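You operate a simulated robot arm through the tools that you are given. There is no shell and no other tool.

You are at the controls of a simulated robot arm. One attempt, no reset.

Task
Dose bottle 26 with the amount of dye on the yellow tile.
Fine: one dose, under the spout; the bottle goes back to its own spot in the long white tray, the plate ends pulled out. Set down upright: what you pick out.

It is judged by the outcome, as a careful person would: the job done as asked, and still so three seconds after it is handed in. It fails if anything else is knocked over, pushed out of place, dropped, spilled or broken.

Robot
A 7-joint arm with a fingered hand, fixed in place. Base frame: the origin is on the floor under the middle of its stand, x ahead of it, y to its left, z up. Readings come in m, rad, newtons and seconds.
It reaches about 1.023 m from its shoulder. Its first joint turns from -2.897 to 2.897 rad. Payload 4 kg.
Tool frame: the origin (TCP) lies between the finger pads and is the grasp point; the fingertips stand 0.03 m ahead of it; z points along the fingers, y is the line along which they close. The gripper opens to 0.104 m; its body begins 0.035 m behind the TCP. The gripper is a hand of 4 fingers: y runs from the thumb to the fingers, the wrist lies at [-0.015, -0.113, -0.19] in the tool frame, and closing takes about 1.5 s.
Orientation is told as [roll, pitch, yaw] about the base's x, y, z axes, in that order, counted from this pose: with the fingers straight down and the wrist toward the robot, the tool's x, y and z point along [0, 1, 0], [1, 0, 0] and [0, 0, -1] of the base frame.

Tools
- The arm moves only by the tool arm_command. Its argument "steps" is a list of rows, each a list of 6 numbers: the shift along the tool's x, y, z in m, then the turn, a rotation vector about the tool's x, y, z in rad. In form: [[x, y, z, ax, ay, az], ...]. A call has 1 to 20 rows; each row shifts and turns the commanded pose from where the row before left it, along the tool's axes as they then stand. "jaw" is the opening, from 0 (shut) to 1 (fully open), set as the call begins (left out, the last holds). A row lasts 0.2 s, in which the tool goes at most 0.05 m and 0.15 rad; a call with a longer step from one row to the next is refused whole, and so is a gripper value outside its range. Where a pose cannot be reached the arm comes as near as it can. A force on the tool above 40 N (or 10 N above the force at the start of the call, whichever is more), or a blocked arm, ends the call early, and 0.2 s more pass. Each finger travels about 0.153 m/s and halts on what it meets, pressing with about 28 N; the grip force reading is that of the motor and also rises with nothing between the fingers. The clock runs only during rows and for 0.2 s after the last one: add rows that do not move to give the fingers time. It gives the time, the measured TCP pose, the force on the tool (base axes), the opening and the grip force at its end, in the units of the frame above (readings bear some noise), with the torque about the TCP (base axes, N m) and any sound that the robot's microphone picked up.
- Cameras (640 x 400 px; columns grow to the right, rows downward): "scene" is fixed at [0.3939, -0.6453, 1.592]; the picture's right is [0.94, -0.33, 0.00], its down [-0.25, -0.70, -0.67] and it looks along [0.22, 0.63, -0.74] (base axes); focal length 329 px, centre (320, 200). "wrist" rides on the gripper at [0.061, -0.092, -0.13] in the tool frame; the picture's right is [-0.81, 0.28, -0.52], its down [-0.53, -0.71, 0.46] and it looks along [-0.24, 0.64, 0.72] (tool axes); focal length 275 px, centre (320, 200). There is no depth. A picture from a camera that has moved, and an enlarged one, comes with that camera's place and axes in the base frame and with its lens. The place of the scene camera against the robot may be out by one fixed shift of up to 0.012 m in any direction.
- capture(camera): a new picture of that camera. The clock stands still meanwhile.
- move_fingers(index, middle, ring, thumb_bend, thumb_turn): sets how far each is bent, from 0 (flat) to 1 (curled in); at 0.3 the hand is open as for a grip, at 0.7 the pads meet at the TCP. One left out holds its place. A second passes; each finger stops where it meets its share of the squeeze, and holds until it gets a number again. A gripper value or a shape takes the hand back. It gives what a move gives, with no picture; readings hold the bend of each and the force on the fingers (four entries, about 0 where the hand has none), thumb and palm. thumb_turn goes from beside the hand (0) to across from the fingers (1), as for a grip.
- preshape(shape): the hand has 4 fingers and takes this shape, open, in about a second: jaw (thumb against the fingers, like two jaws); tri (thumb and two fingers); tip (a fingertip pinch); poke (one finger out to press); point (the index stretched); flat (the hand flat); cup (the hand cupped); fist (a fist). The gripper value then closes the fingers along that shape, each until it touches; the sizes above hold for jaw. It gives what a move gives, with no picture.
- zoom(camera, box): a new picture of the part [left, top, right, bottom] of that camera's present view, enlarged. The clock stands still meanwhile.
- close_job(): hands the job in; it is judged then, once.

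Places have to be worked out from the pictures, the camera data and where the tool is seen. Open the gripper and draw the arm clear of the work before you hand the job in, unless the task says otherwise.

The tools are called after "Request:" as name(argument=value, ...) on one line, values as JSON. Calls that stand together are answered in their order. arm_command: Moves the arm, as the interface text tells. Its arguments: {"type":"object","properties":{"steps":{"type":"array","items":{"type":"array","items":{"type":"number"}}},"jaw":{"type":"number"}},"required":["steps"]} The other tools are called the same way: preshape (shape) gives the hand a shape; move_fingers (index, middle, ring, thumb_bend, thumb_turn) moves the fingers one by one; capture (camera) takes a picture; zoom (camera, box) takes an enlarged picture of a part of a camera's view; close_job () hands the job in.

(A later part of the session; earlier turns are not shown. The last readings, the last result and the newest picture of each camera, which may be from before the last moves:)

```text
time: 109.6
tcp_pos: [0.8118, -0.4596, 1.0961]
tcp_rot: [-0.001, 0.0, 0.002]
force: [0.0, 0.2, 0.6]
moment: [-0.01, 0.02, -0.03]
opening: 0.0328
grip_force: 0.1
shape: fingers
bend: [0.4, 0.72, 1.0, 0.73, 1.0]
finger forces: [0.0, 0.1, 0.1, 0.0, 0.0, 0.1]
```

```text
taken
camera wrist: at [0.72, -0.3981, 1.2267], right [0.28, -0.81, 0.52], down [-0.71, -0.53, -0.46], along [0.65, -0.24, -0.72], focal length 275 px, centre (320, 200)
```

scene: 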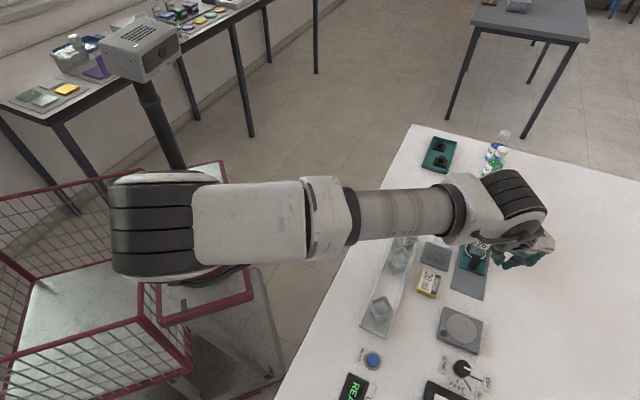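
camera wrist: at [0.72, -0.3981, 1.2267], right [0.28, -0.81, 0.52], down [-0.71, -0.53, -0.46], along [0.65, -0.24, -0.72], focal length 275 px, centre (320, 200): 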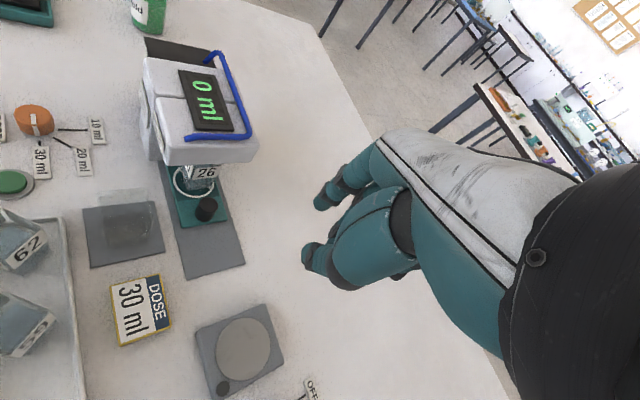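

Both bottle and plate remain in place. I'll travel well clear of the pump (first back toward the robot, then sideways) to a spot above START, then take the "poke" shape and look at where the fingertip is.

Request:
arm_command(steps=[[0, -0.04, -0.015, 0, 0, 0], [0, -0.04, -0.015, 0, 0, 0], [0.0433, 0, 0, 0, 0, 0], [0.0433, 0, 0, 0, 0, 0], [0.0433, 0, 0, 0, 0, 0], [0.0433, 0, 0, 0, 0, 0], [0.0433, 0, 0, 0, 0, 0], [0.0433, 0, 0, 0, 0, 0], [0, 0.03, 0, 0, 0, 0], [0, 0, 0, 0, 0, 0]])

Request:
preshape(shape="poke")

Request:
capture(camera="wrist")

Request:
zoom(camera="scene", box=[340, 130, 480, 230])

```text
time: 111.8
tcp_pos: [0.7605, -0.2016, 1.124]
tcp_rot: [0.001, 0.0, 0.002]
force: [0.7, -1.7, -0.2]
moment: [0.01, 0.02, 0.03]
opening: 0.0324
grip_force: 0.0
shape: fingers
bend: [0.4, 0.72, 1.0, 0.74, 1.0]
finger forces: [0.1, 0.0, 0.1, 0.1, 0.1, 0.1]
```

```text
time: 112.7
tcp_pos: [0.7603, -0.202, 1.1236]
tcp_rot: [0.001, 0.0, 0.0]
force: [-0.6, -0.3, -0.3]
moment: [0.02, 0.0, 0.01]
opening: 0.0
grip_force: 0.0
shape: poke
bend: [0.7, 0.7, 0.99, 1.0, 1.0]
finger forces: [0.1, 0.0, 0.0, 0.1, 0.0, 0.1]
```

```text
taken
camera wrist: at [0.669, -0.1398, 1.2551], right [0.28, -0.81, 0.52], down [-0.71, -0.53, -0.46], along [0.64, -0.24, -0.72], focal length 275 px, centre (320, 200)
```

wrist: 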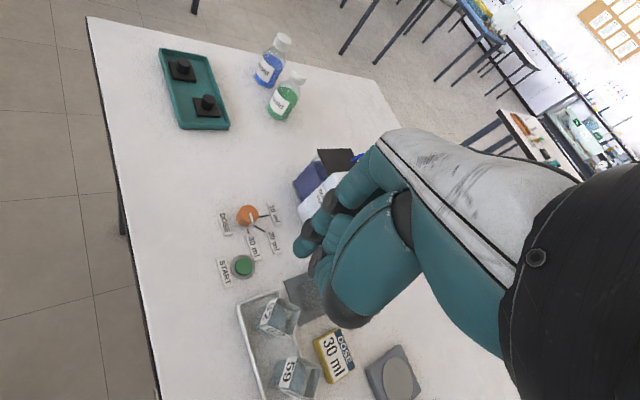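

```text
4.00 times, centred on (410, 180) of scene
camera zoom: at [0.3939, -0.6453, 1.592], right [0.94, -0.33, 0.0], down [-0.25, -0.7, -0.67], along [0.22, 0.63, -0.74], focal length 1315 px, centre (-40, 280)
```

zoom: 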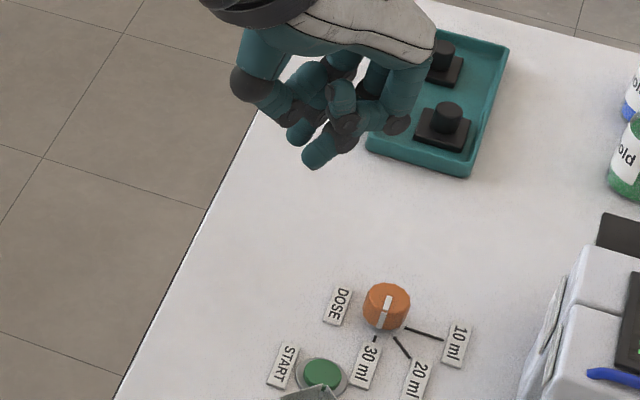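

In "poke", index and middle tips point straight down about the TCP axis. I'll zoom on the START button to fix its position.

Request:
zoom(camera="wrist", box=[205, 235, 285, 295])

Request:
zoom(camera="wrist", box=[280, 180, 400, 340])

```text
6.67 times, centred on (245, 265) of wrist
camera zoom: at [0.669, -0.1398, 1.2551], right [0.28, -0.81, 0.52], down [-0.71, -0.53, -0.46], along [0.64, -0.24, -0.72], focal length 1835 px, centre (820, -233)
```

zoom: 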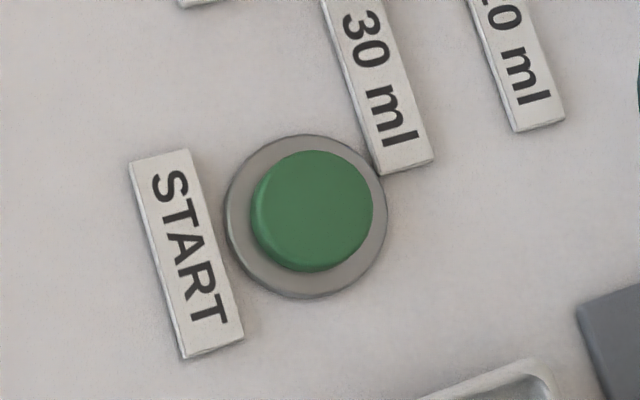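

```text
2.50 times, centred on (340, 260) of wrist
camera zoom: at [0.669, -0.1398, 1.2551], right [0.28, -0.81, 0.52], down [-0.71, -0.53, -0.46], along [0.64, -0.24, -0.72], focal length 688 px, centre (270, 50)
```

zoom: 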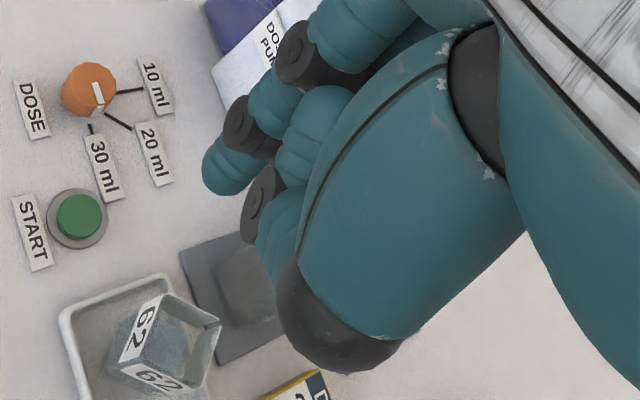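

START top is at (0.826, -0.1975). I'll move above it and lower to TCP z≈0.945 (tips ≈4 cm above the button) and check alignment.

Request:
arm_command(steps=[[0.002, 0.02, 0.02, 0, 0, 0], [0.002, 0.02, 0.03, 0, 0, 0], [0.0025, 0.02, 0.035, 0, 0, 0], [0, 0, 0.04, 0, 0, 0], [0, 0, 0.035, 0, 0, 0], [0, 0, 0.018, 0, 0, 0], [0, 0, 0, 0, 0, 0]])

Request:
zoom(camera="scene", box=[375, 170, 455, 240])

Request:
zoom(camera="wrist", box=[220, 180, 380, 340])

```text
time: 114.3
tcp_pos: [0.8218, -0.1904, 0.9469]
tcp_rot: [0.001, 0.001, -0.002]
force: [-0.9, 0.4, 0.6]
moment: [0.0, 0.0, 0.02]
opening: 0.0
grip_force: 0.0
shape: poke
bend: [0.7, 0.7, 0.99, 1.0, 1.0]
finger forces: [0.0, 0.0, 0.1, 0.0, 0.1, 0.0]
```

```text
5.71 times, centred on (415, 205) of scene
camera zoom: at [0.3939, -0.6453, 1.592], right [0.94, -0.33, 0.0], down [-0.25, -0.7, -0.67], along [0.22, 0.63, -0.74], focal length 1878 px, centre (-223, 171)
```

zoom: 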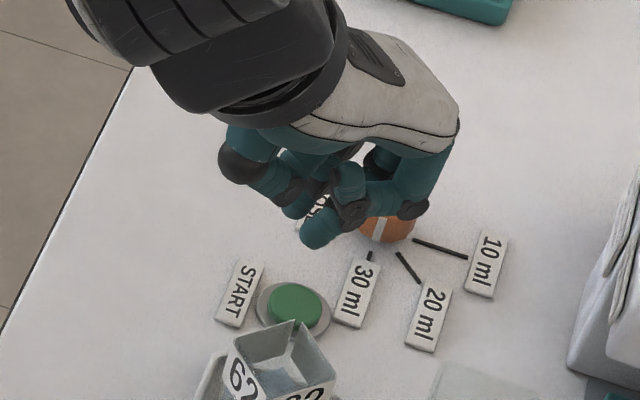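

```text
2.50 times, centred on (300, 260) of wrist
camera zoom: at [0.7312, -0.1301, 1.078], right [0.28, -0.81, 0.52], down [-0.71, -0.53, -0.46], along [0.64, -0.24, -0.73], focal length 688 px, centre (370, 50)
```

zoom: 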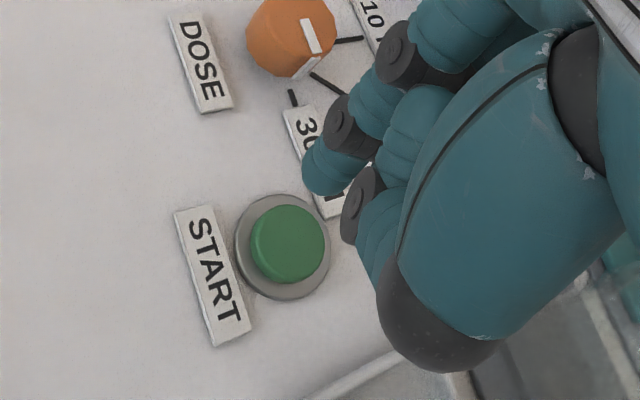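

Middle tip is over the button's centre while index is ~1.8 cm toward +y. I'll shift 6 mm in −y so both tips straddle the button centre, and lower to just above it.

Request:
arm_command(steps=[[-0.006, 0.002, 0, 0, 0, 0], [0, 0, 0.012, 0, 0, 0], [0, 0, 0.012, 0, 0, 0], [0, 0, 0.008, 0, 0, 0], [0, 0, 0, 0, 0, 0]])

Request:
zoom(camera="scene", box=[385, 190, 445, 235])

Request:
zoom(camera="wrist", box=[240, 180, 360, 300])

```text
time: 115.5
tcp_pos: [0.8251, -0.1975, 0.9156]
tcp_rot: [0.0, -0.001, 0.001]
force: [-0.4, 0.3, -0.4]
moment: [-0.04, -0.02, 0.01]
opening: 0.0001
grip_force: 0.0
shape: poke
bend: [0.7, 0.7, 0.99, 1.0, 1.0]
finger forces: [0.0, 0.0, 0.1, 0.0, 0.0, 0.0]
```

```text
8.89 times, centred on (415, 212) of scene
camera zoom: at [0.3939, -0.6453, 1.592], right [0.94, -0.33, 0.0], down [-0.25, -0.7, -0.67], along [0.22, 0.63, -0.74], focal length 2922 px, centre (-524, 89)
```

zoom: 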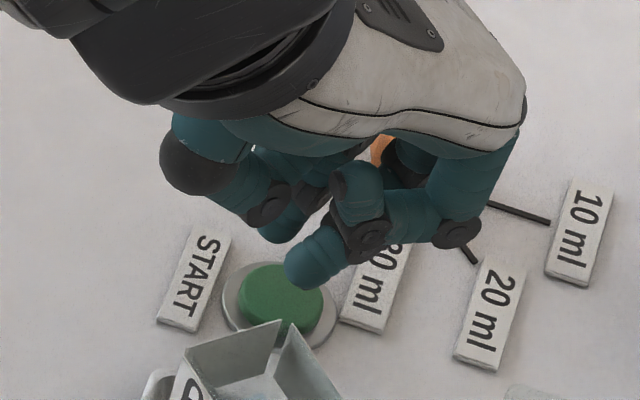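

```text
3.33 times, centred on (300, 240) of wrist
camera zoom: at [0.7329, -0.1369, 1.0472], right [0.28, -0.81, 0.52], down [-0.71, -0.53, -0.46], along [0.64, -0.24, -0.72], focal length 918 px, centre (387, 67)
```

zoom: 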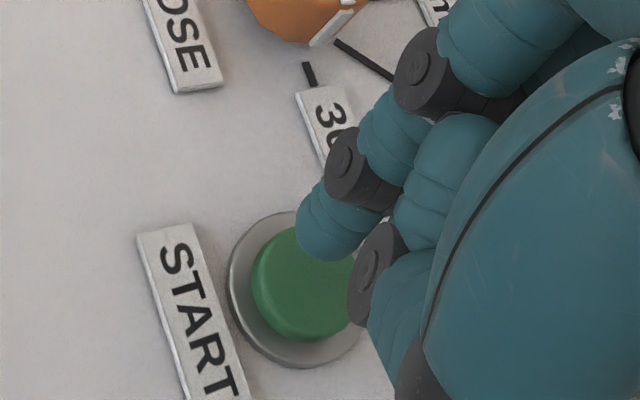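

Index lands ~5 mm one side and middle ~11 mm the other side of the centre; I'll shift 3.5 mm in +y to balance them and lower to a few mm above the button.

Request:
arm_command(steps=[[0.0035, 0.0005, 0, 0, 0, 0], [0, 0, 0.008, 0, 0, 0], [0, 0, 0.004, 0, 0, 0], [0, 0, 0, 0, 0, 0]])

Request:
zoom(camera="scene", box=[385, 190, 445, 235])

Request:
zoom(camera="wrist", box=[240, 180, 360, 300])

```text
time: 116.5
tcp_pos: [0.8239, -0.1952, 0.9042]
tcp_rot: [0.0, 0.0, 0.001]
force: [0.2, 0.3, -0.1]
moment: [0.01, -0.04, -0.03]
opening: 0.0
grip_force: 0.1
shape: poke
bend: [0.7, 0.7, 0.99, 1.0, 1.0]
finger forces: [0.0, 0.1, 0.0, 0.0, 0.0, 0.0]
```

```text
8.89 times, centred on (415, 212) of scene
camera zoom: at [0.3939, -0.6453, 1.592], right [0.94, -0.33, 0.0], down [-0.25, -0.7, -0.67], along [0.22, 0.63, -0.74], focal length 2922 px, centre (-524, 89)
```

zoom: 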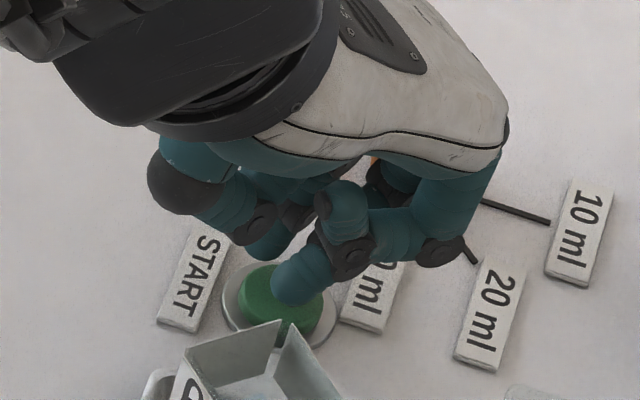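

```text
3.33 times, centred on (300, 240) of wrist
camera zoom: at [0.7328, -0.1339, 1.0352], right [0.28, -0.81, 0.52], down [-0.71, -0.53, -0.46], along [0.64, -0.24, -0.72], focal length 918 px, centre (387, 67)
```

zoom: 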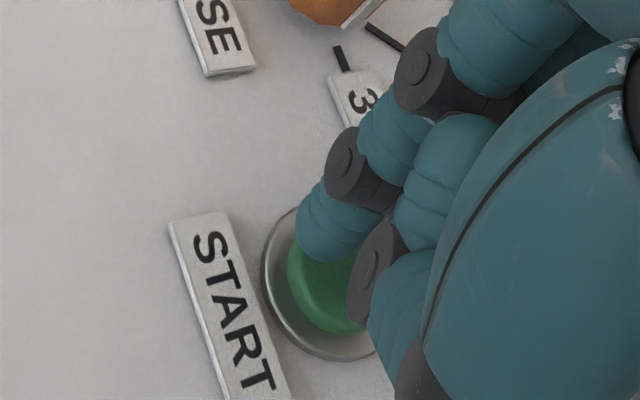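

Both tips are above the green button, clear of bottle 62. I'll lower gently to contact.

Request:
arm_command(steps=[[0, 0, 0.004, 0, 0, 0], [0, 0, 0.003, 0, 0, 0], [0, 0, 0, 0, 0, 0]])

```text
time: 117.3
tcp_pos: [0.8244, -0.1966, 0.8967]
tcp_rot: [0.0, 0.0, 0.0]
force: [-0.9, 0.7, 1.6]
moment: [0.0, 0.01, -0.02]
opening: 0.0002
grip_force: 0.1
shape: poke
bend: [0.7, 0.7, 0.99, 1.0, 1.0]
finger forces: [0.0, 1.8, 0.0, 0.0, 0.1, 0.1]
heard: click
```

A click was heard — START has been pressed once. I'll lift off right away and check the pump display.

Request:
arm_command(steps=[[0, 0, -0.01, 0, 0, 0], [0, 0, -0.02, 0, 0, 0], [0, 0, -0.03, 0, 0, 0], [0, 0, -0.04, 0, 0, 0], [0, 0, 0, 0, 0, 0]])

Request:
zoom(camera="scene", box=[400, 170, 540, 290])

```text
time: 118.5
tcp_pos: [0.8245, -0.1979, 0.9961]
tcp_rot: [0.001, 0.0, -0.001]
force: [0.6, -0.7, -0.5]
moment: [0.03, 0.05, -0.03]
opening: 0.0
grip_force: 0.1
shape: poke
bend: [0.7, 0.7, 0.99, 1.0, 1.0]
finger forces: [0.1, 0.0, 0.0, 0.0, 0.0, 0.0]
```

```text
3.33 times, centred on (470, 230) of scene
camera zoom: at [0.3939, -0.6453, 1.592], right [0.94, -0.33, 0.0], down [-0.25, -0.7, -0.67], along [0.22, 0.63, -0.74], focal length 1096 px, centre (-180, 100)
```

zoom: 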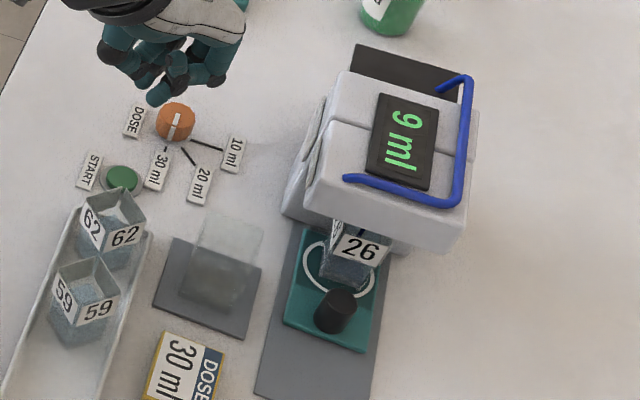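

The pump is dosing (display at 9 ml and counting). I'll wait for it to finish.

Request:
arm_command(steps=[[0, 0, 0, 0, 0, 0], [0, 0, 0, 0, 0, 0], [0, 0, 0, 0, 0, 0], [0, 0, 0, 0, 0, 0], [0, 0, 0, 0, 0, 0], [0, 0, 0, 0, 0, 0], [0, 0, 0, 0, 0, 0], [0, 0, 0, 0, 0, 0], [0, 0, 0, 0, 0, 0], [0, 0, 0, 0, 0, 0], [0, 0, 0, 0, 0, 0], [0, 0, 0, 0, 0, 0], [0, 0, 0, 0, 0, 0], [0, 0, 0, 0, 0, 0], [0, 0, 0, 0, 0, 0], [0, 0, 0, 0, 0, 0], [0, 0, 0, 0, 0, 0], [0, 0, 0, 0, 0, 0]])

Request:
zoom(camera="scene", box=[440, 170, 540, 290])

```text
time: 122.3
tcp_pos: [0.8257, -0.1969, 0.996]
tcp_rot: [-0.001, -0.001, -0.002]
force: [-0.4, 0.1, -0.3]
moment: [-0.02, 0.0, 0.0]
opening: 0.0
grip_force: 0.1
shape: poke
bend: [0.7, 0.7, 0.99, 1.0, 1.0]
finger forces: [0.0, 0.0, 0.0, 0.0, 0.1, 0.0]
```

```text
3.33 times, centred on (490, 230) of scene
camera zoom: at [0.3939, -0.6453, 1.592], right [0.94, -0.33, 0.0], down [-0.25, -0.7, -0.67], along [0.22, 0.63, -0.74], focal length 1096 px, centre (-247, 100)
```

zoom: 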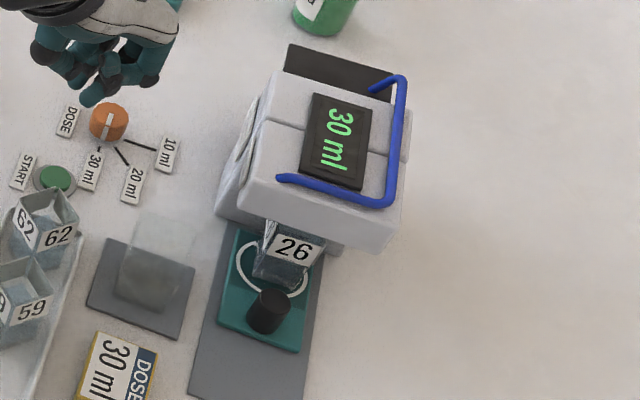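

The display stopped at 30 ml. I'll wait a moment while moving up and back around to the plate side (clear of the pump), resetting the fingers for the knob pinch.

Request:
arm_command(steps=[[0, 0, -0.04, 0, 0, 0], [0, 0, -0.04, 0, 0, 0], [0, -0.03, -0.04, 0, 0, 0], [0, -0.04, 0, 0, 0, 0], [0, -0.025, 0, 0, 0, 0], [-0.0433, 0, 0, 0, 0, 0], [-0.0433, 0, 0, 0, 0, 0], [-0.0433, 0, 0, 0, 0, 0], [-0.0433, 0, 0, 0, 0, 0], [-0.0433, 0, 0, 0, 0, 0], [-0.0433, 0, 0, 0, 0, 0], [-0.019, 0, 0, 0, 0, 0], [0, 0.035, 0.03, 0, 0, 0], [0, 0.03, 0.04, 0, 0, 0], [0, 0, 0, 0, 0, 0]])

Request:
move_fingers(index=0.4, middle=0.5, ring=1.0, thumb_bend=0.49, thumb_turn=1.0)

Request:
capture(camera="wrist")

Request:
zoom(camera="scene", box=[400, 170, 540, 290])

```text
time: 125.5
tcp_pos: [0.7944, -0.4738, 1.0439]
tcp_rot: [-0.001, 0.0, -0.001]
force: [-0.4, 0.1, 0.6]
moment: [0.01, -0.01, -0.02]
opening: 0.0003
grip_force: 0.0
shape: poke
bend: [0.7, 0.7, 0.99, 1.0, 1.0]
finger forces: [0.0, 0.0, 0.0, 0.1, 0.0, 0.0]
```

```text
time: 126.5
tcp_pos: [0.7934, -0.4733, 1.0446]
tcp_rot: [0.002, -0.002, 0.0]
force: [-0.7, 0.2, -0.1]
moment: [0.0, -0.03, 0.0]
opening: 0.0657
grip_force: 0.1
shape: fingers
bend: [0.4, 0.5, 1.0, 0.49, 1.0]
finger forces: [0.0, 0.0, 0.0, 0.1, 0.0, 0.0]
```

```text
taken
camera wrist: at [0.7022, -0.4117, 1.1765], right [0.28, -0.81, 0.52], down [-0.71, -0.53, -0.46], along [0.64, -0.24, -0.72], focal length 275 px, centre (320, 200)
```

wrist: 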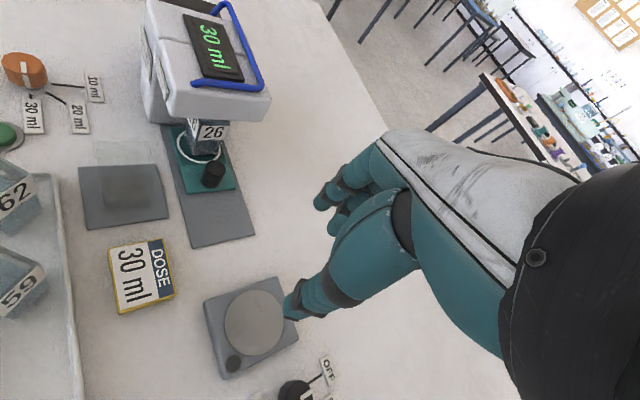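

```text
3.33 times, centred on (470, 230) of scene
camera zoom: at [0.3939, -0.6453, 1.592], right [0.94, -0.33, 0.0], down [-0.25, -0.7, -0.67], along [0.22, 0.63, -0.74], focal length 1096 px, centre (-180, 100)
```

zoom: 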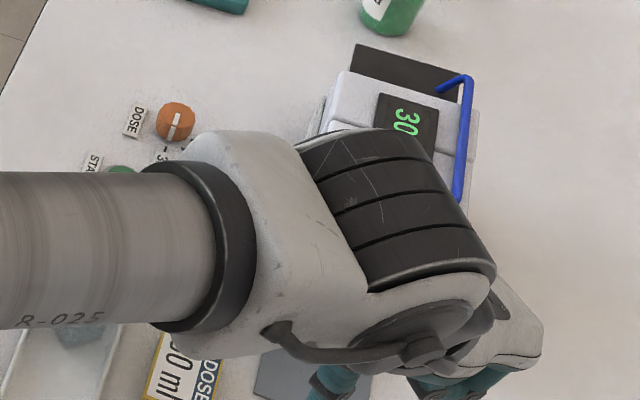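

The display holds at 30 ml — dose complete. Now I'll turn the hand to the leaned pose again and line up behind the knob.

Request:
arm_command(steps=[[0, 0, 0, 0, 0, 0.131], [0, 0, 0, 0, 0, 0.131], [0, 0, 0, 0, 0, 0.131], [0, 0, 0, 0, 0, 0.13], [0, 0, 0, -0.0302, 0.1127, 0], [0, 0, 0, -0.0302, 0.1127, 0], [0, 0, 0, -0.0302, 0.1127, 0], [0, 0, 0, -0.0302, 0.1127, 0], [0, 0, 0, -0.0302, 0.1127, 0], [0, 0, 0, -0.0302, 0.1127, 0], [0, 0, 0, 0, 0, 0], [0.0038, 0.0015, 0.0227, 0, 0, 0], [0.0038, 0.0015, 0.0227, 0, 0, 0], [0.0038, 0.0015, 0.0227, 0, 0, 0], [0.0038, 0.0015, 0.0227, 0, 0, 0], [0.0037, 0.0014, 0.0226, 0, 0, 0], [0, 0, 0, 0, 0, 0]])

Request:
zoom(camera="wrist", box=[170, 180, 360, 340])

Request:
capture(camera="wrist")

```text
time: 130.1
tcp_pos: [0.86, -0.4132, 0.9708]
tcp_rot: [0.683, -0.167, -0.582]
force: [-0.6, -0.4, 0.0]
moment: [0.03, 0.01, 0.0]
opening: 0.0656
grip_force: 0.0
shape: fingers
bend: [0.4, 0.5, 1.0, 0.49, 1.0]
finger forces: [0.0, 0.1, 0.1, 0.0, 0.1, 0.0]
```

```text
2.50 times, centred on (265, 260) of wrist
camera zoom: at [0.7467, -0.3801, 1.0946], right [-0.28, -0.96, -0.06], down [-0.56, 0.22, -0.8], along [0.78, -0.19, -0.6], focal length 688 px, centre (458, 50)
```

zoom: 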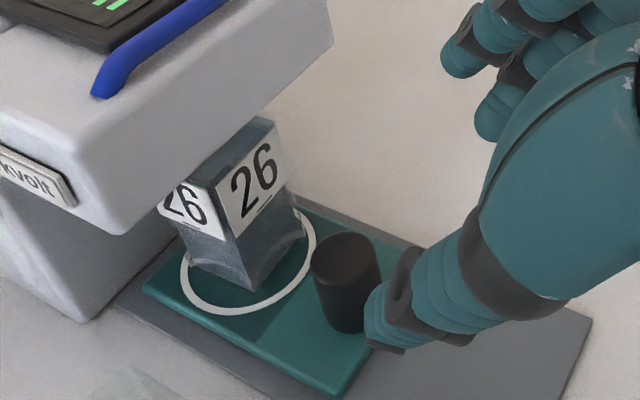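

```text
taken
camera wrist: at [0.7467, -0.3801, 1.0946], right [-0.28, -0.96, -0.06], down [-0.56, 0.22, -0.8], along [0.78, -0.19, -0.6], focal length 275 px, centre (320, 200)
```

wrist: 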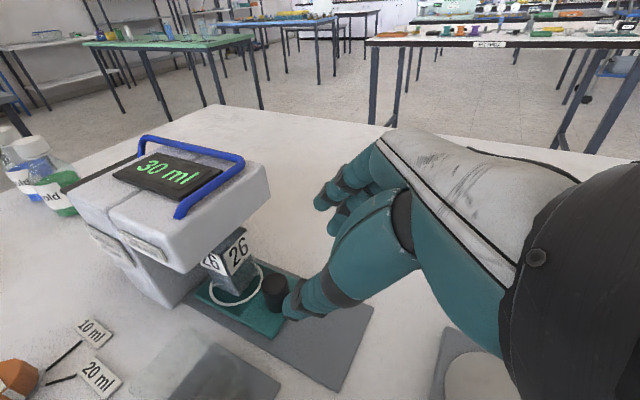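

Aligned behind the knob. I'll approach along the finger axis and pinch lightly.

Request:
arm_command(steps=[[-0.0001, -0.0002, 0.013, 0, 0, 0], [-0.0001, -0.0002, 0.013, 0, 0, 0], [-0.0001, -0.0002, 0.013, 0, 0, 0], [-0.0002, -0.0002, 0.013, 0, 0, 0], [-0.0001, -0.0002, 0.013, 0, 0, 0], [-0.0002, -0.0002, 0.013, 0, 0, 0], [0, 0, 0, 0, 0, 0]])

Request:
zoom(camera="wrist", box=[190, 150, 370, 310])

```text
time: 131.7
tcp_pos: [0.8932, -0.3781, 0.9113]
tcp_rot: [0.681, -0.166, -0.584]
force: [0.1, 0.3, 0.2]
moment: [-0.01, -0.01, 0.0]
opening: 0.0658
grip_force: 0.0
shape: fingers
bend: [0.4, 0.5, 1.0, 0.49, 1.0]
finger forces: [0.1, 0.0, 0.1, 0.0, 0.0, 0.0]
```

```text
2.50 times, centred on (280, 230) of wrist
camera zoom: at [0.7797, -0.344, 1.0359], right [-0.28, -0.96, -0.06], down [-0.56, 0.22, -0.8], along [0.78, -0.19, -0.6], focal length 688 px, centre (420, 125)
```

zoom: 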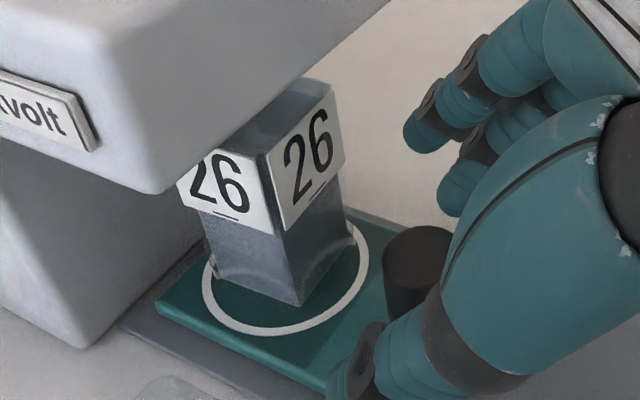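

The middle finger and thumb straddle the knob. I'll pinch lightly.

Request:
move_fingers(middle=0.7, thumb_bend=0.7)

Request:
zoom(camera="wrist", box=[190, 150, 370, 310])

```text
time: 132.7
tcp_pos: [0.8925, -0.3787, 0.9131]
tcp_rot: [0.684, -0.168, -0.585]
force: [0.9, -0.6, 0.1]
moment: [-0.07, -0.05, 0.04]
opening: 0.0472
grip_force: 5.5
shape: fingers
bend: [0.4, 0.65, 1.0, 0.65, 1.0]
finger forces: [0.0, 4.9, 0.1, 0.1, 4.4, 0.0]
```

```text
2.50 times, centred on (280, 230) of wrist
camera zoom: at [0.7797, -0.344, 1.0361], right [-0.28, -0.96, -0.06], down [-0.56, 0.22, -0.8], along [0.78, -0.19, -0.6], focal length 688 px, centre (420, 125)
```

zoom: 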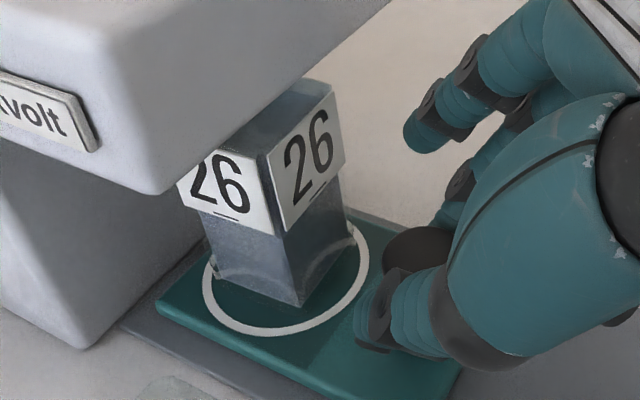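

Pinched evenly (≈4.5 N). I'll pull the plate out gently — first 2 cm to confirm it follows.

Request:
arm_command(steps=[[-0.0007, -0.0002, -0.0006, 0, 0, 0], [-0.0015, -0.0004, -0.0013, 0, 0, 0], [-0.0022, -0.0006, -0.0019, 0, 0, 0], [-0.003, -0.0008, -0.0026, 0, 0, 0], [-0.003, -0.0008, -0.0026, 0, 0, 0], [-0.0022, -0.0006, -0.0019, 0, 0, 0], [-0.0015, -0.0004, -0.0013, 0, 0, 0], [0, 0, 0, 0, 0, 0]])

Request:
zoom(camera="wrist", box=[190, 150, 370, 310])

```text
time: 134.5
tcp_pos: [0.8792, -0.3918, 0.9118]
tcp_rot: [0.685, -0.167, -0.583]
force: [0.8, -0.3, 0.6]
moment: [0.0, -0.06, 0.02]
opening: 0.047
grip_force: 5.5
shape: fingers
bend: [0.4, 0.65, 1.0, 0.65, 1.0]
finger forces: [0.1, 4.9, 0.1, 0.0, 5.0, 0.1]
```

```text
2.50 times, centred on (280, 230) of wrist
camera zoom: at [0.766, -0.3579, 1.0358], right [-0.28, -0.96, -0.06], down [-0.56, 0.22, -0.8], along [0.78, -0.19, -0.6], focal length 688 px, centre (420, 125)
```

zoom: 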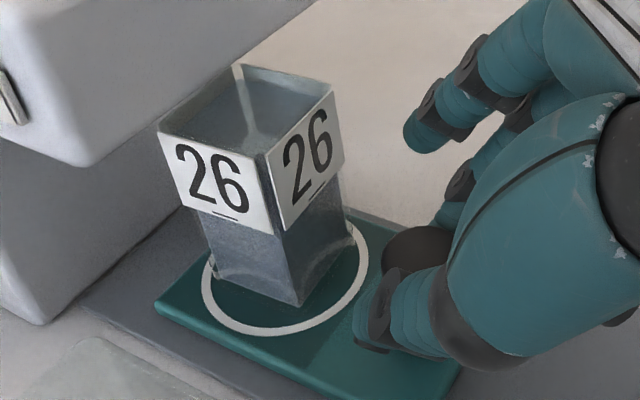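

The plate and dosed bottle follow smoothly. I'll pull the remaining ~7 cm slowly.

Request:
arm_command(steps=[[-0.0015, -0.0004, -0.0013, 0, 0, 0], [-0.0022, -0.0006, -0.0019, 0, 0, 0], [-0.003, -0.0008, -0.0026, 0, 0, 0], [-0.003, -0.0008, -0.0026, 0, 0, 0], [-0.003, -0.0008, -0.0026, 0, 0, 0], [-0.003, -0.0008, -0.0026, 0, 0, 0], [-0.003, -0.0008, -0.0026, 0, 0, 0], [-0.003, -0.0008, -0.0026, 0, 0, 0], [-0.003, -0.0008, -0.0026, 0, 0, 0], [-0.003, -0.0008, -0.0026, 0, 0, 0], [-0.003, -0.0008, -0.0026, 0, 0, 0], [-0.003, -0.0008, -0.0026, 0, 0, 0], [-0.003, -0.0008, -0.0026, 0, 0, 0], [-0.003, -0.0008, -0.0026, 0, 0, 0], [-0.003, -0.0008, -0.0026, 0, 0, 0], [-0.003, -0.0008, -0.0026, 0, 0, 0], [-0.0022, -0.0006, -0.0019, 0, 0, 0], [-0.0015, -0.0004, -0.0013, 0, 0, 0], [0, 0, 0, 0, 0, 0]])

Request:
zoom(camera="wrist", box=[190, 150, 370, 310])

Request:
zoom(camera="scene", box=[430, 215, 530, 315])

```text
time: 138.5
tcp_pos: [0.8319, -0.4388, 0.9118]
tcp_rot: [0.684, -0.167, -0.583]
force: [0.3, 0.4, 2.7]
moment: [-0.02, -0.04, 0.0]
opening: 0.0466
grip_force: 4.9
shape: fingers
bend: [0.4, 0.65, 1.0, 0.65, 1.0]
finger forces: [0.1, 5.2, 0.0, 0.0, 5.0, 0.0]
```

```text
2.50 times, centred on (280, 230) of wrist
camera zoom: at [0.7185, -0.4052, 1.0352], right [-0.28, -0.96, -0.06], down [-0.56, 0.22, -0.8], along [0.78, -0.19, -0.6], focal length 688 px, centre (420, 125)
```

zoom: 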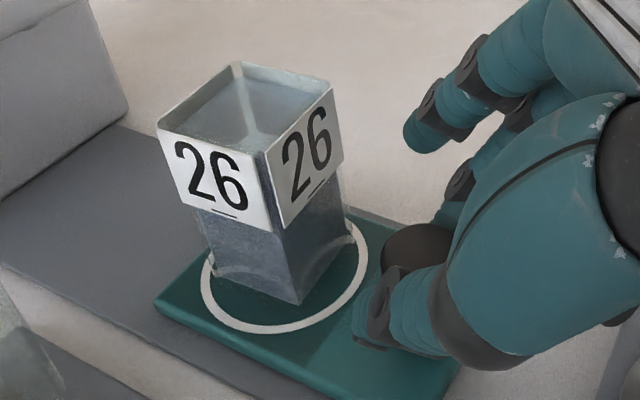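

```text
4.00 times, centred on (480, 265) of scene
camera zoom: at [0.3939, -0.6453, 1.592], right [0.94, -0.33, 0.0], down [-0.25, -0.7, -0.67], along [0.22, 0.63, -0.74], focal length 1315 px, centre (-320, -60)
```

zoom: 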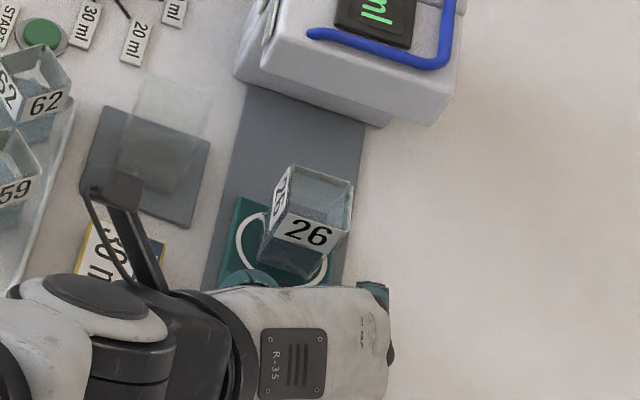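

Nearly fully out (within 1–3 mm of its original position). I'll draw the last 3 mm gently and watch the force.

Request:
arm_command(steps=[[-0.0007, -0.0002, -0.0006, 0, 0, 0], [-0.0008, -0.0002, -0.0007, 0, 0, 0], [-0.0007, -0.0002, -0.0006, 0, 0, 0], [0, 0, 0, 0, 0, 0]])

Request:
zoom(camera="wrist", box=[190, 150, 370, 310])

```text
time: 139.5
tcp_pos: [0.8305, -0.4409, 0.9125]
tcp_rot: [0.685, -0.169, -0.585]
force: [0.1, 0.3, 2.5]
moment: [-0.02, -0.08, 0.03]
opening: 0.0471
grip_force: 5.2
shape: fingers
bend: [0.4, 0.65, 1.0, 0.65, 1.0]
finger forces: [0.0, 5.3, 0.1, 0.0, 4.7, 0.1]
```

```text
2.50 times, centred on (280, 230) of wrist
camera zoom: at [0.7165, -0.407, 1.0352], right [-0.28, -0.96, -0.06], down [-0.56, 0.22, -0.8], along [0.78, -0.19, -0.6], focal length 688 px, centre (420, 125)
```

zoom: 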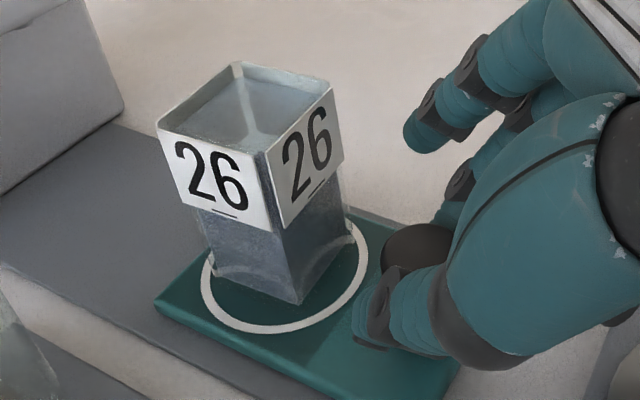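

The knob is back at p≈0.2835, its original pulled-out place. I'll release and withdraw along the finger axis, then return the hand to vertical at yaw −45°.

Request:
move_fingers(middle=0.5, thumb_bend=0.49)

Request:
arm_command(steps=[[0, 0, -0.01, 0, 0, 0], [0, 0, -0.02, 0, 0, 0], [0, 0, -0.025, 0, 0, 0], [0, 0, -0.025, 0, 0, 0], [0.0124, 0.0033, -0.0153, 0, 0, 0], [0.0186, 0.005, -0.023, 0, 0, 0], [0.0186, 0.005, -0.023, 0, 0, 0], [0, 0, 0, 0.0302, -0.1127, 0], [0, 0, 0, 0.0302, -0.1127, 0], [0, 0, 0, 0.0302, -0.1127, 0], [0, 0, 0, 0.0302, -0.1127, 0], [0, 0, 0, 0.0302, -0.1127, 0], [0, 0, 0, 0.0302, -0.1127, 0], [0, 0, 0, 0, 0, 0.13], [0, 0, 0, 0, 0, 0.132], [0, 0, 0, 0, 0, 0]])

Request:
capture(camera="wrist")

Request:
zoom(camera="wrist", box=[80, 180, 220, 310])

Request:
zoom(camera="scene", box=[430, 215, 530, 315])

```text
time: 140.5
tcp_pos: [0.8301, -0.4405, 0.9117]
tcp_rot: [0.685, -0.168, -0.582]
force: [1.0, -0.3, -0.1]
moment: [-0.01, 0.0, 0.01]
opening: 0.0654
grip_force: 0.1
shape: fingers
bend: [0.4, 0.5, 1.0, 0.49, 1.0]
finger forces: [0.0, 0.1, 0.0, 0.0, 0.1, 0.0]
```

```text
time: 143.9
tcp_pos: [0.7932, -0.4765, 1.0526]
tcp_rot: [0.001, 0.001, -0.784]
force: [0.9, 0.1, -0.4]
moment: [-0.01, 0.0, -0.03]
opening: 0.066
grip_force: 0.1
shape: fingers
bend: [0.4, 0.5, 1.0, 0.49, 1.0]
finger forces: [0.1, 0.0, 0.1, 0.0, 0.0, 0.1]
```

```text
taken
camera wrist: at [0.7731, -0.3692, 1.1838], right [-0.38, -0.77, 0.52], down [-0.88, 0.13, -0.46], along [0.28, -0.63, -0.72], focal length 275 px, centre (320, 200)
```

wrist: 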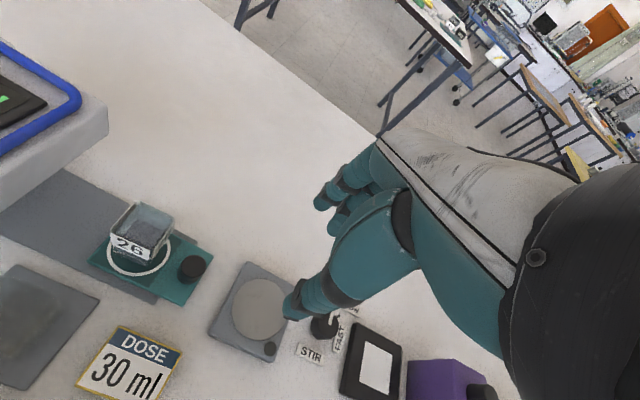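

```text
3.08 times, centred on (150, 245) of wrist
camera zoom: at [0.7731, -0.3692, 1.1838], right [-0.38, -0.77, 0.52], down [-0.88, 0.13, -0.46], along [0.28, -0.63, -0.72], focal length 847 px, centre (843, 62)
```

zoom: 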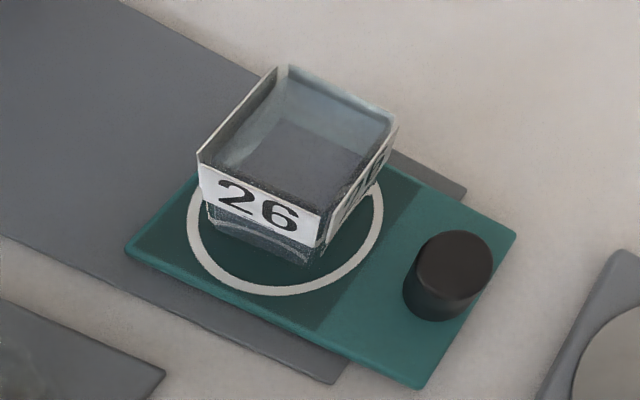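

```text
4.00 times, centred on (480, 265) of scene
camera zoom: at [0.3939, -0.6453, 1.592], right [0.94, -0.33, 0.0], down [-0.25, -0.7, -0.67], along [0.22, 0.63, -0.74], focal length 1315 px, centre (-320, -60)
```

zoom: 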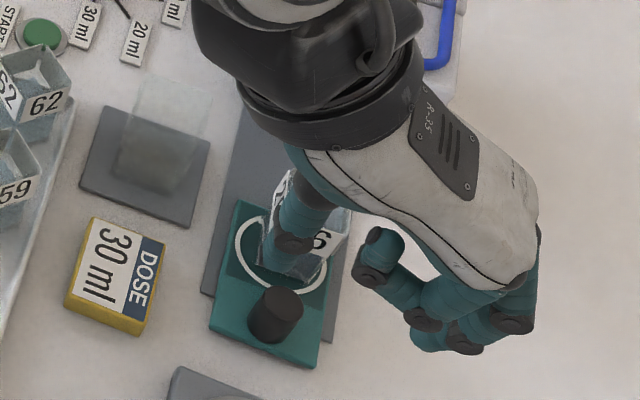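

The bottle now holds visibly more, darker liquid and stands centred at (p 0.338, q 0.901). I'll open the fingers and move over it.

Request:
move_fingers(index=0.42, middle=0.42, thumb_bend=0.42)

Request:
arm_command(steps=[[0.02, 0.0005, 0, 0, 0, 0], [0.03, 0.0005, 0, 0, 0, 0], [0.03, 0.0005, 0, 0, 0, 0], [0.0235, 0.0005, 0, 0, 0, 0], [0.01, 0.0005, 0, 0, 0, 0], [0, 0, 0, 0, 0, 0], [0, 0, 0, 0, 0, 0]])

Request:
zoom(camera="wrist", box=[190, 210, 340, 350])

```text
time: 144.9
tcp_pos: [0.7932, -0.4771, 1.052]
tcp_rot: [0.001, -0.002, -0.787]
force: [-0.5, 0.8, -1.0]
moment: [-0.02, 0.0, 0.02]
opening: 0.073
grip_force: 0.1
shape: fingers
bend: [0.42, 0.42, 1.0, 0.42, 0.99]
finger forces: [0.1, 0.0, 0.0, 0.0, 0.0, 0.0]
```

```text
time: 146.5
tcp_pos: [0.8763, -0.4024, 1.0544]
tcp_rot: [0.0, 0.0, -0.786]
force: [-0.6, 0.3, 0.3]
moment: [0.0, 0.02, -0.02]
opening: 0.0725
grip_force: 0.1
shape: fingers
bend: [0.42, 0.42, 1.0, 0.42, 0.99]
finger forces: [0.0, 0.0, 0.0, 0.0, 0.0, 0.0]
```

```text
2.86 times, centred on (265, 280) of wrist
camera zoom: at [0.8552, -0.2926, 1.1855], right [-0.38, -0.77, 0.52], down [-0.88, 0.13, -0.46], along [0.28, -0.63, -0.72], focal length 786 px, centre (477, -29)
```

zoom: 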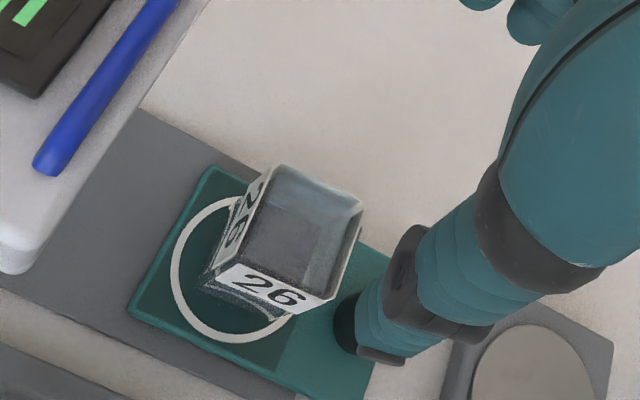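

The bottle centre is at (0.338, 0.900) and the TCP about (0.3355, 0.9033). I'll correct by 1.5 mm and −3 mm, then descend around it.

Request:
arm_command(steps=[[0.0015, -0.003, 0.015, 0, 0, 0], [0, 0, 0.025, 0, 0, 0], [0, 0, 0.025, 0, 0, 0], [0, 0, 0.022, 0, 0, 0], [0, 0, 0, 0, 0, 0]])

Request:
zoom(camera="scene", box=[440, 225, 530, 305])

Request:
zoom(camera="wrist", box=[210, 170, 370, 320])

```text
time: 147.7
tcp_pos: [0.875, -0.3964, 0.9662]
tcp_rot: [0.0, 0.0, -0.786]
force: [-0.5, 0.8, 0.4]
moment: [0.03, 0.02, -0.04]
opening: 0.0729
grip_force: 0.0
shape: fingers
bend: [0.42, 0.42, 1.0, 0.42, 0.99]
finger forces: [0.1, 0.0, 0.0, 0.0, 0.1, 0.0]
```

```text
5.00 times, centred on (485, 265) of scene
camera zoom: at [0.3939, -0.6453, 1.592], right [0.94, -0.33, 0.0], down [-0.25, -0.7, -0.67], along [0.22, 0.63, -0.74], focal length 1644 px, centre (-505, -125)
```

zoom: 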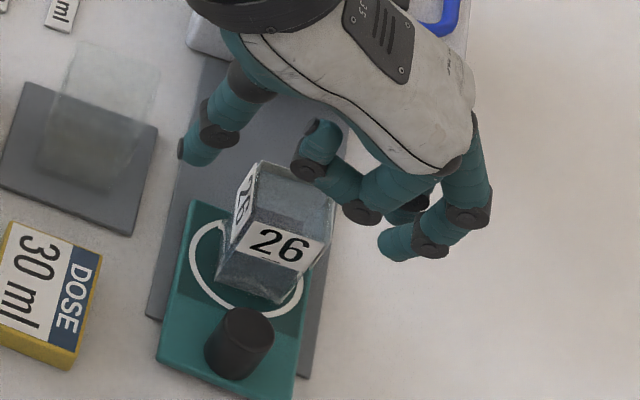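

```text
2.67 times, centred on (290, 245) of wrist
camera zoom: at [0.8542, -0.2877, 1.0975], right [-0.38, -0.77, 0.52], down [-0.88, 0.13, -0.46], along [0.28, -0.63, -0.72], focal length 734 px, centre (400, 80)
```

zoom: 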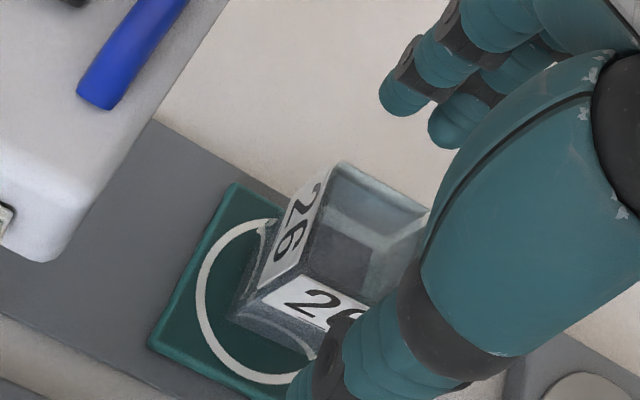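

Well aligned. I'll descend the remaining 37 mm and close on the bottle.

Request:
arm_command(steps=[[0, 0.001, 0.015, 0, 0, 0], [0, 0, 0.013, 0, 0, 0], [0, 0, 0.0095, 0, 0, 0], [0, 0, 0, 0, 0, 0]])

Request:
move_fingers(index=0.65, middle=0.65, thumb_bend=0.65)

Request:
zoom(camera="scene", box=[440, 225, 530, 305])

```text
time: 148.7
tcp_pos: [0.8765, -0.3969, 0.9293]
tcp_rot: [0.0, 0.001, -0.783]
force: [0.2, -0.1, 0.3]
moment: [-0.01, 0.0, 0.0]
opening: 0.0726
grip_force: 0.1
shape: fingers
bend: [0.42, 0.42, 1.0, 0.42, 0.99]
finger forces: [0.1, 0.0, 0.0, 0.0, 0.0, 0.1]
```

```text
time: 149.7
tcp_pos: [0.8749, -0.3964, 0.9291]
tcp_rot: [0.0, 0.001, -0.786]
force: [-0.3, -0.2, 0.3]
moment: [-0.02, 0.0, 0.01]
opening: 0.0302
grip_force: 6.7
shape: fingers
bend: [0.6, 0.61, 1.0, 0.58, 1.0]
finger forces: [3.2, 3.8, 0.0, 0.0, 7.0, 0.1]
```

```text
5.00 times, centred on (485, 265) of scene
camera zoom: at [0.3939, -0.6453, 1.592], right [0.94, -0.33, 0.0], down [-0.25, -0.7, -0.67], along [0.22, 0.63, -0.74], focal length 1644 px, centre (-505, -125)
```

zoom: 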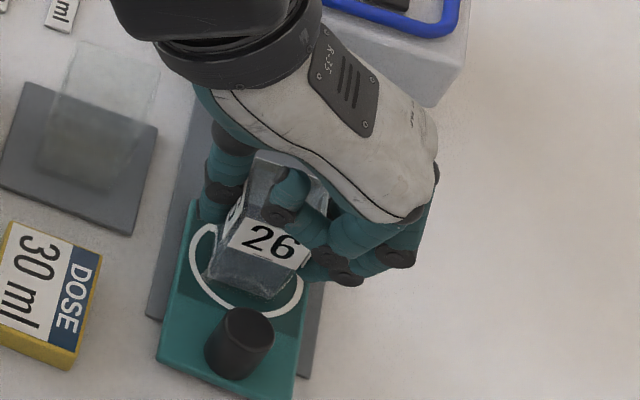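

Evenly gripped (7.0 N vs 3.2+3.8 N). I'll lift it straight up gently.

Request:
arm_command(steps=[[0, 0, -0.004, 0, 0, 0], [0, 0, -0.008, 0, 0, 0], [0, 0, -0.012, 0, 0, 0], [0, 0, -0.014, 0, 0, 0], [0, 0, -0.014, 0, 0, 0], [0, 0, -0.014, 0, 0, 0], [0, 0, -0.014, 0, 0, 0], [0, 0, -0.01, 0, 0, 0], [0, 0, -0.005, 0, 0, 0], [0, 0, 0, 0, 0, 0]])

Request:
zoom(camera="scene", box=[430, 205, 540, 305])

Request:
zoom(camera="wrist", box=[180, 180, 380, 360])

```text
time: 151.9
tcp_pos: [0.8753, -0.396, 1.0235]
tcp_rot: [0.002, -0.001, -0.782]
force: [-0.6, 0.0, -0.6]
moment: [-0.03, -0.01, -0.02]
opening: 0.0303
grip_force: 6.8
shape: fingers
bend: [0.6, 0.61, 1.0, 0.58, 1.0]
finger forces: [3.3, 3.7, 0.0, 0.1, 7.1, 0.1]
```

```text
4.00 times, centred on (485, 255) of scene
camera zoom: at [0.3939, -0.6453, 1.592], right [0.94, -0.33, 0.0], down [-0.25, -0.7, -0.67], along [0.22, 0.63, -0.74], focal length 1315 px, centre (-340, -20)
```

zoom: 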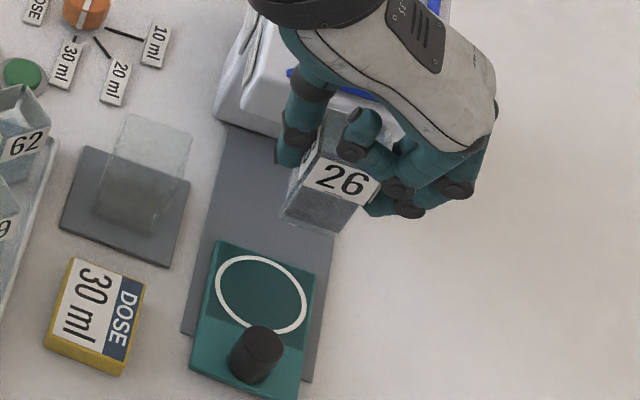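

```text
2.22 times, centred on (280, 270) of wrist
camera zoom: at [0.854, -0.2871, 1.155], right [-0.38, -0.77, 0.52], down [-0.88, 0.13, -0.46], along [0.28, -0.63, -0.72], focal length 612 px, centre (409, 44)
```

zoom: 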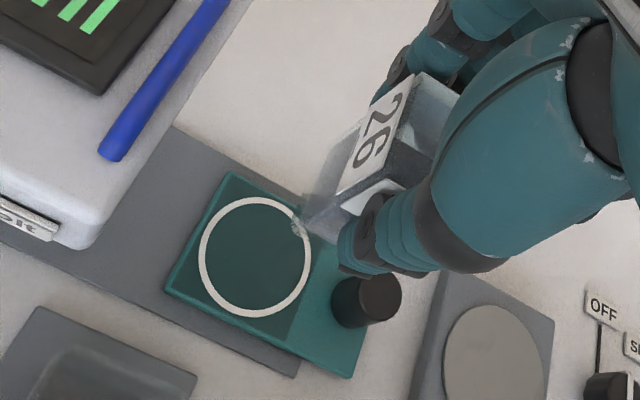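

Lifted cleanly; plate is dry. I'll carry the bottle back above its slot in the tray, moving gently, then rotate it back to its original orientation.

Request:
arm_command(steps=[[-0.0039, -0.0057, 0, 0, 0, 0], [-0.0079, -0.0113, 0, 0, 0, 0], [-0.0118, -0.017, 0, 0, 0, 0], [-0.0118, -0.017, 0, 0, 0, 0], [-0.0118, -0.017, 0, 0, 0, 0], [-0.0118, -0.017, 0, 0, 0, 0], [-0.0118, -0.017, 0, 0, 0, 0], [-0.0118, -0.017, 0, 0, 0, 0], [-0.0118, -0.017, 0, 0, 0, 0], [-0.0118, -0.017, 0, 0, 0, 0], [-0.0079, -0.0113, 0, 0, 0, 0], [-0.0039, -0.0057, 0, 0, 0, 0], [0, 0, 0, 0, 0, 0]])

Request:
arm_command(steps=[[0, 0, 0, 0, 0, -0.04], [0, 0, 0, 0, 0, -0.08], [0, 0, 0, 0, 0, -0.1], [0, 0, 0, 0, 0, -0.1], [0, 0, 0, 0, 0, -0.1], [0, 0, 0, 0, 0, -0.1], [0, 0, 0, 0, 0, -0.1], [0, 0, 0, 0, 0, -0.08], [0, 0, 0, 0, 0, -0.06], [0, 0, 0, 0, 0, -0.025], [0, 0, 0, 0, 0, 0]])

Request:
zoom(camera="scene", box=[345, 215, 445, 305])

Request:
capture(camera="wrist")

```text
time: 154.7
tcp_pos: [0.6714, -0.3591, 1.0231]
tcp_rot: [0.0, 0.0, -0.787]
force: [-0.4, 0.3, -0.2]
moment: [0.03, -0.01, 0.02]
opening: 0.0301
grip_force: 6.9
shape: fingers
bend: [0.6, 0.61, 1.0, 0.58, 1.0]
finger forces: [3.2, 3.7, 0.0, 0.1, 7.0, 0.0]
```

```text
time: 157.1
tcp_pos: [0.6717, -0.3606, 1.0246]
tcp_rot: [0.0, 0.0, 0.001]
force: [-0.1, -0.2, -0.7]
moment: [-0.01, -0.01, 0.03]
opening: 0.0298
grip_force: 6.7
shape: fingers
bend: [0.6, 0.61, 1.0, 0.58, 1.0]
finger forces: [3.4, 3.7, 0.1, 0.1, 7.0, 0.0]
```

```text
4.44 times, centred on (395, 260) of scene
camera zoom: at [0.3939, -0.6453, 1.592], right [0.94, -0.33, 0.0], down [-0.25, -0.7, -0.67], along [0.22, 0.63, -0.74], focal length 1461 px, centre (-13, -67)
```

zoom: 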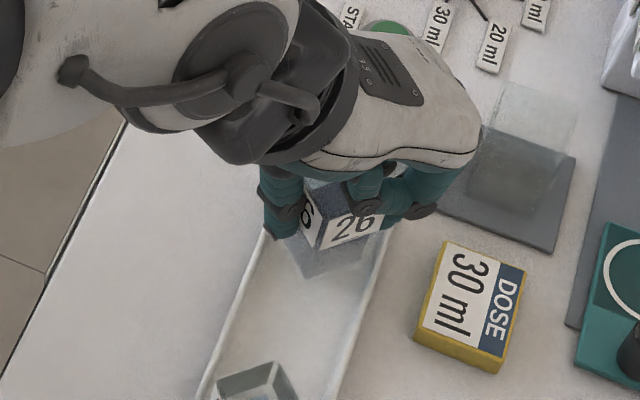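

```text
taken
camera wrist: at [0.5806, -0.2985, 1.1551], right [0.28, -0.81, 0.52], down [-0.71, -0.53, -0.46], along [0.64, -0.24, -0.72], focal length 275 px, centre (320, 200)
```

wrist: 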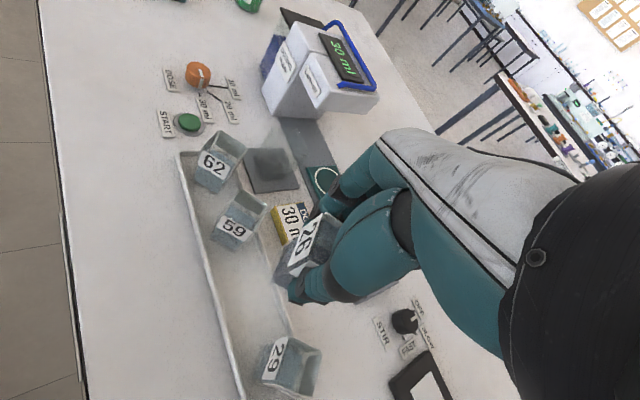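

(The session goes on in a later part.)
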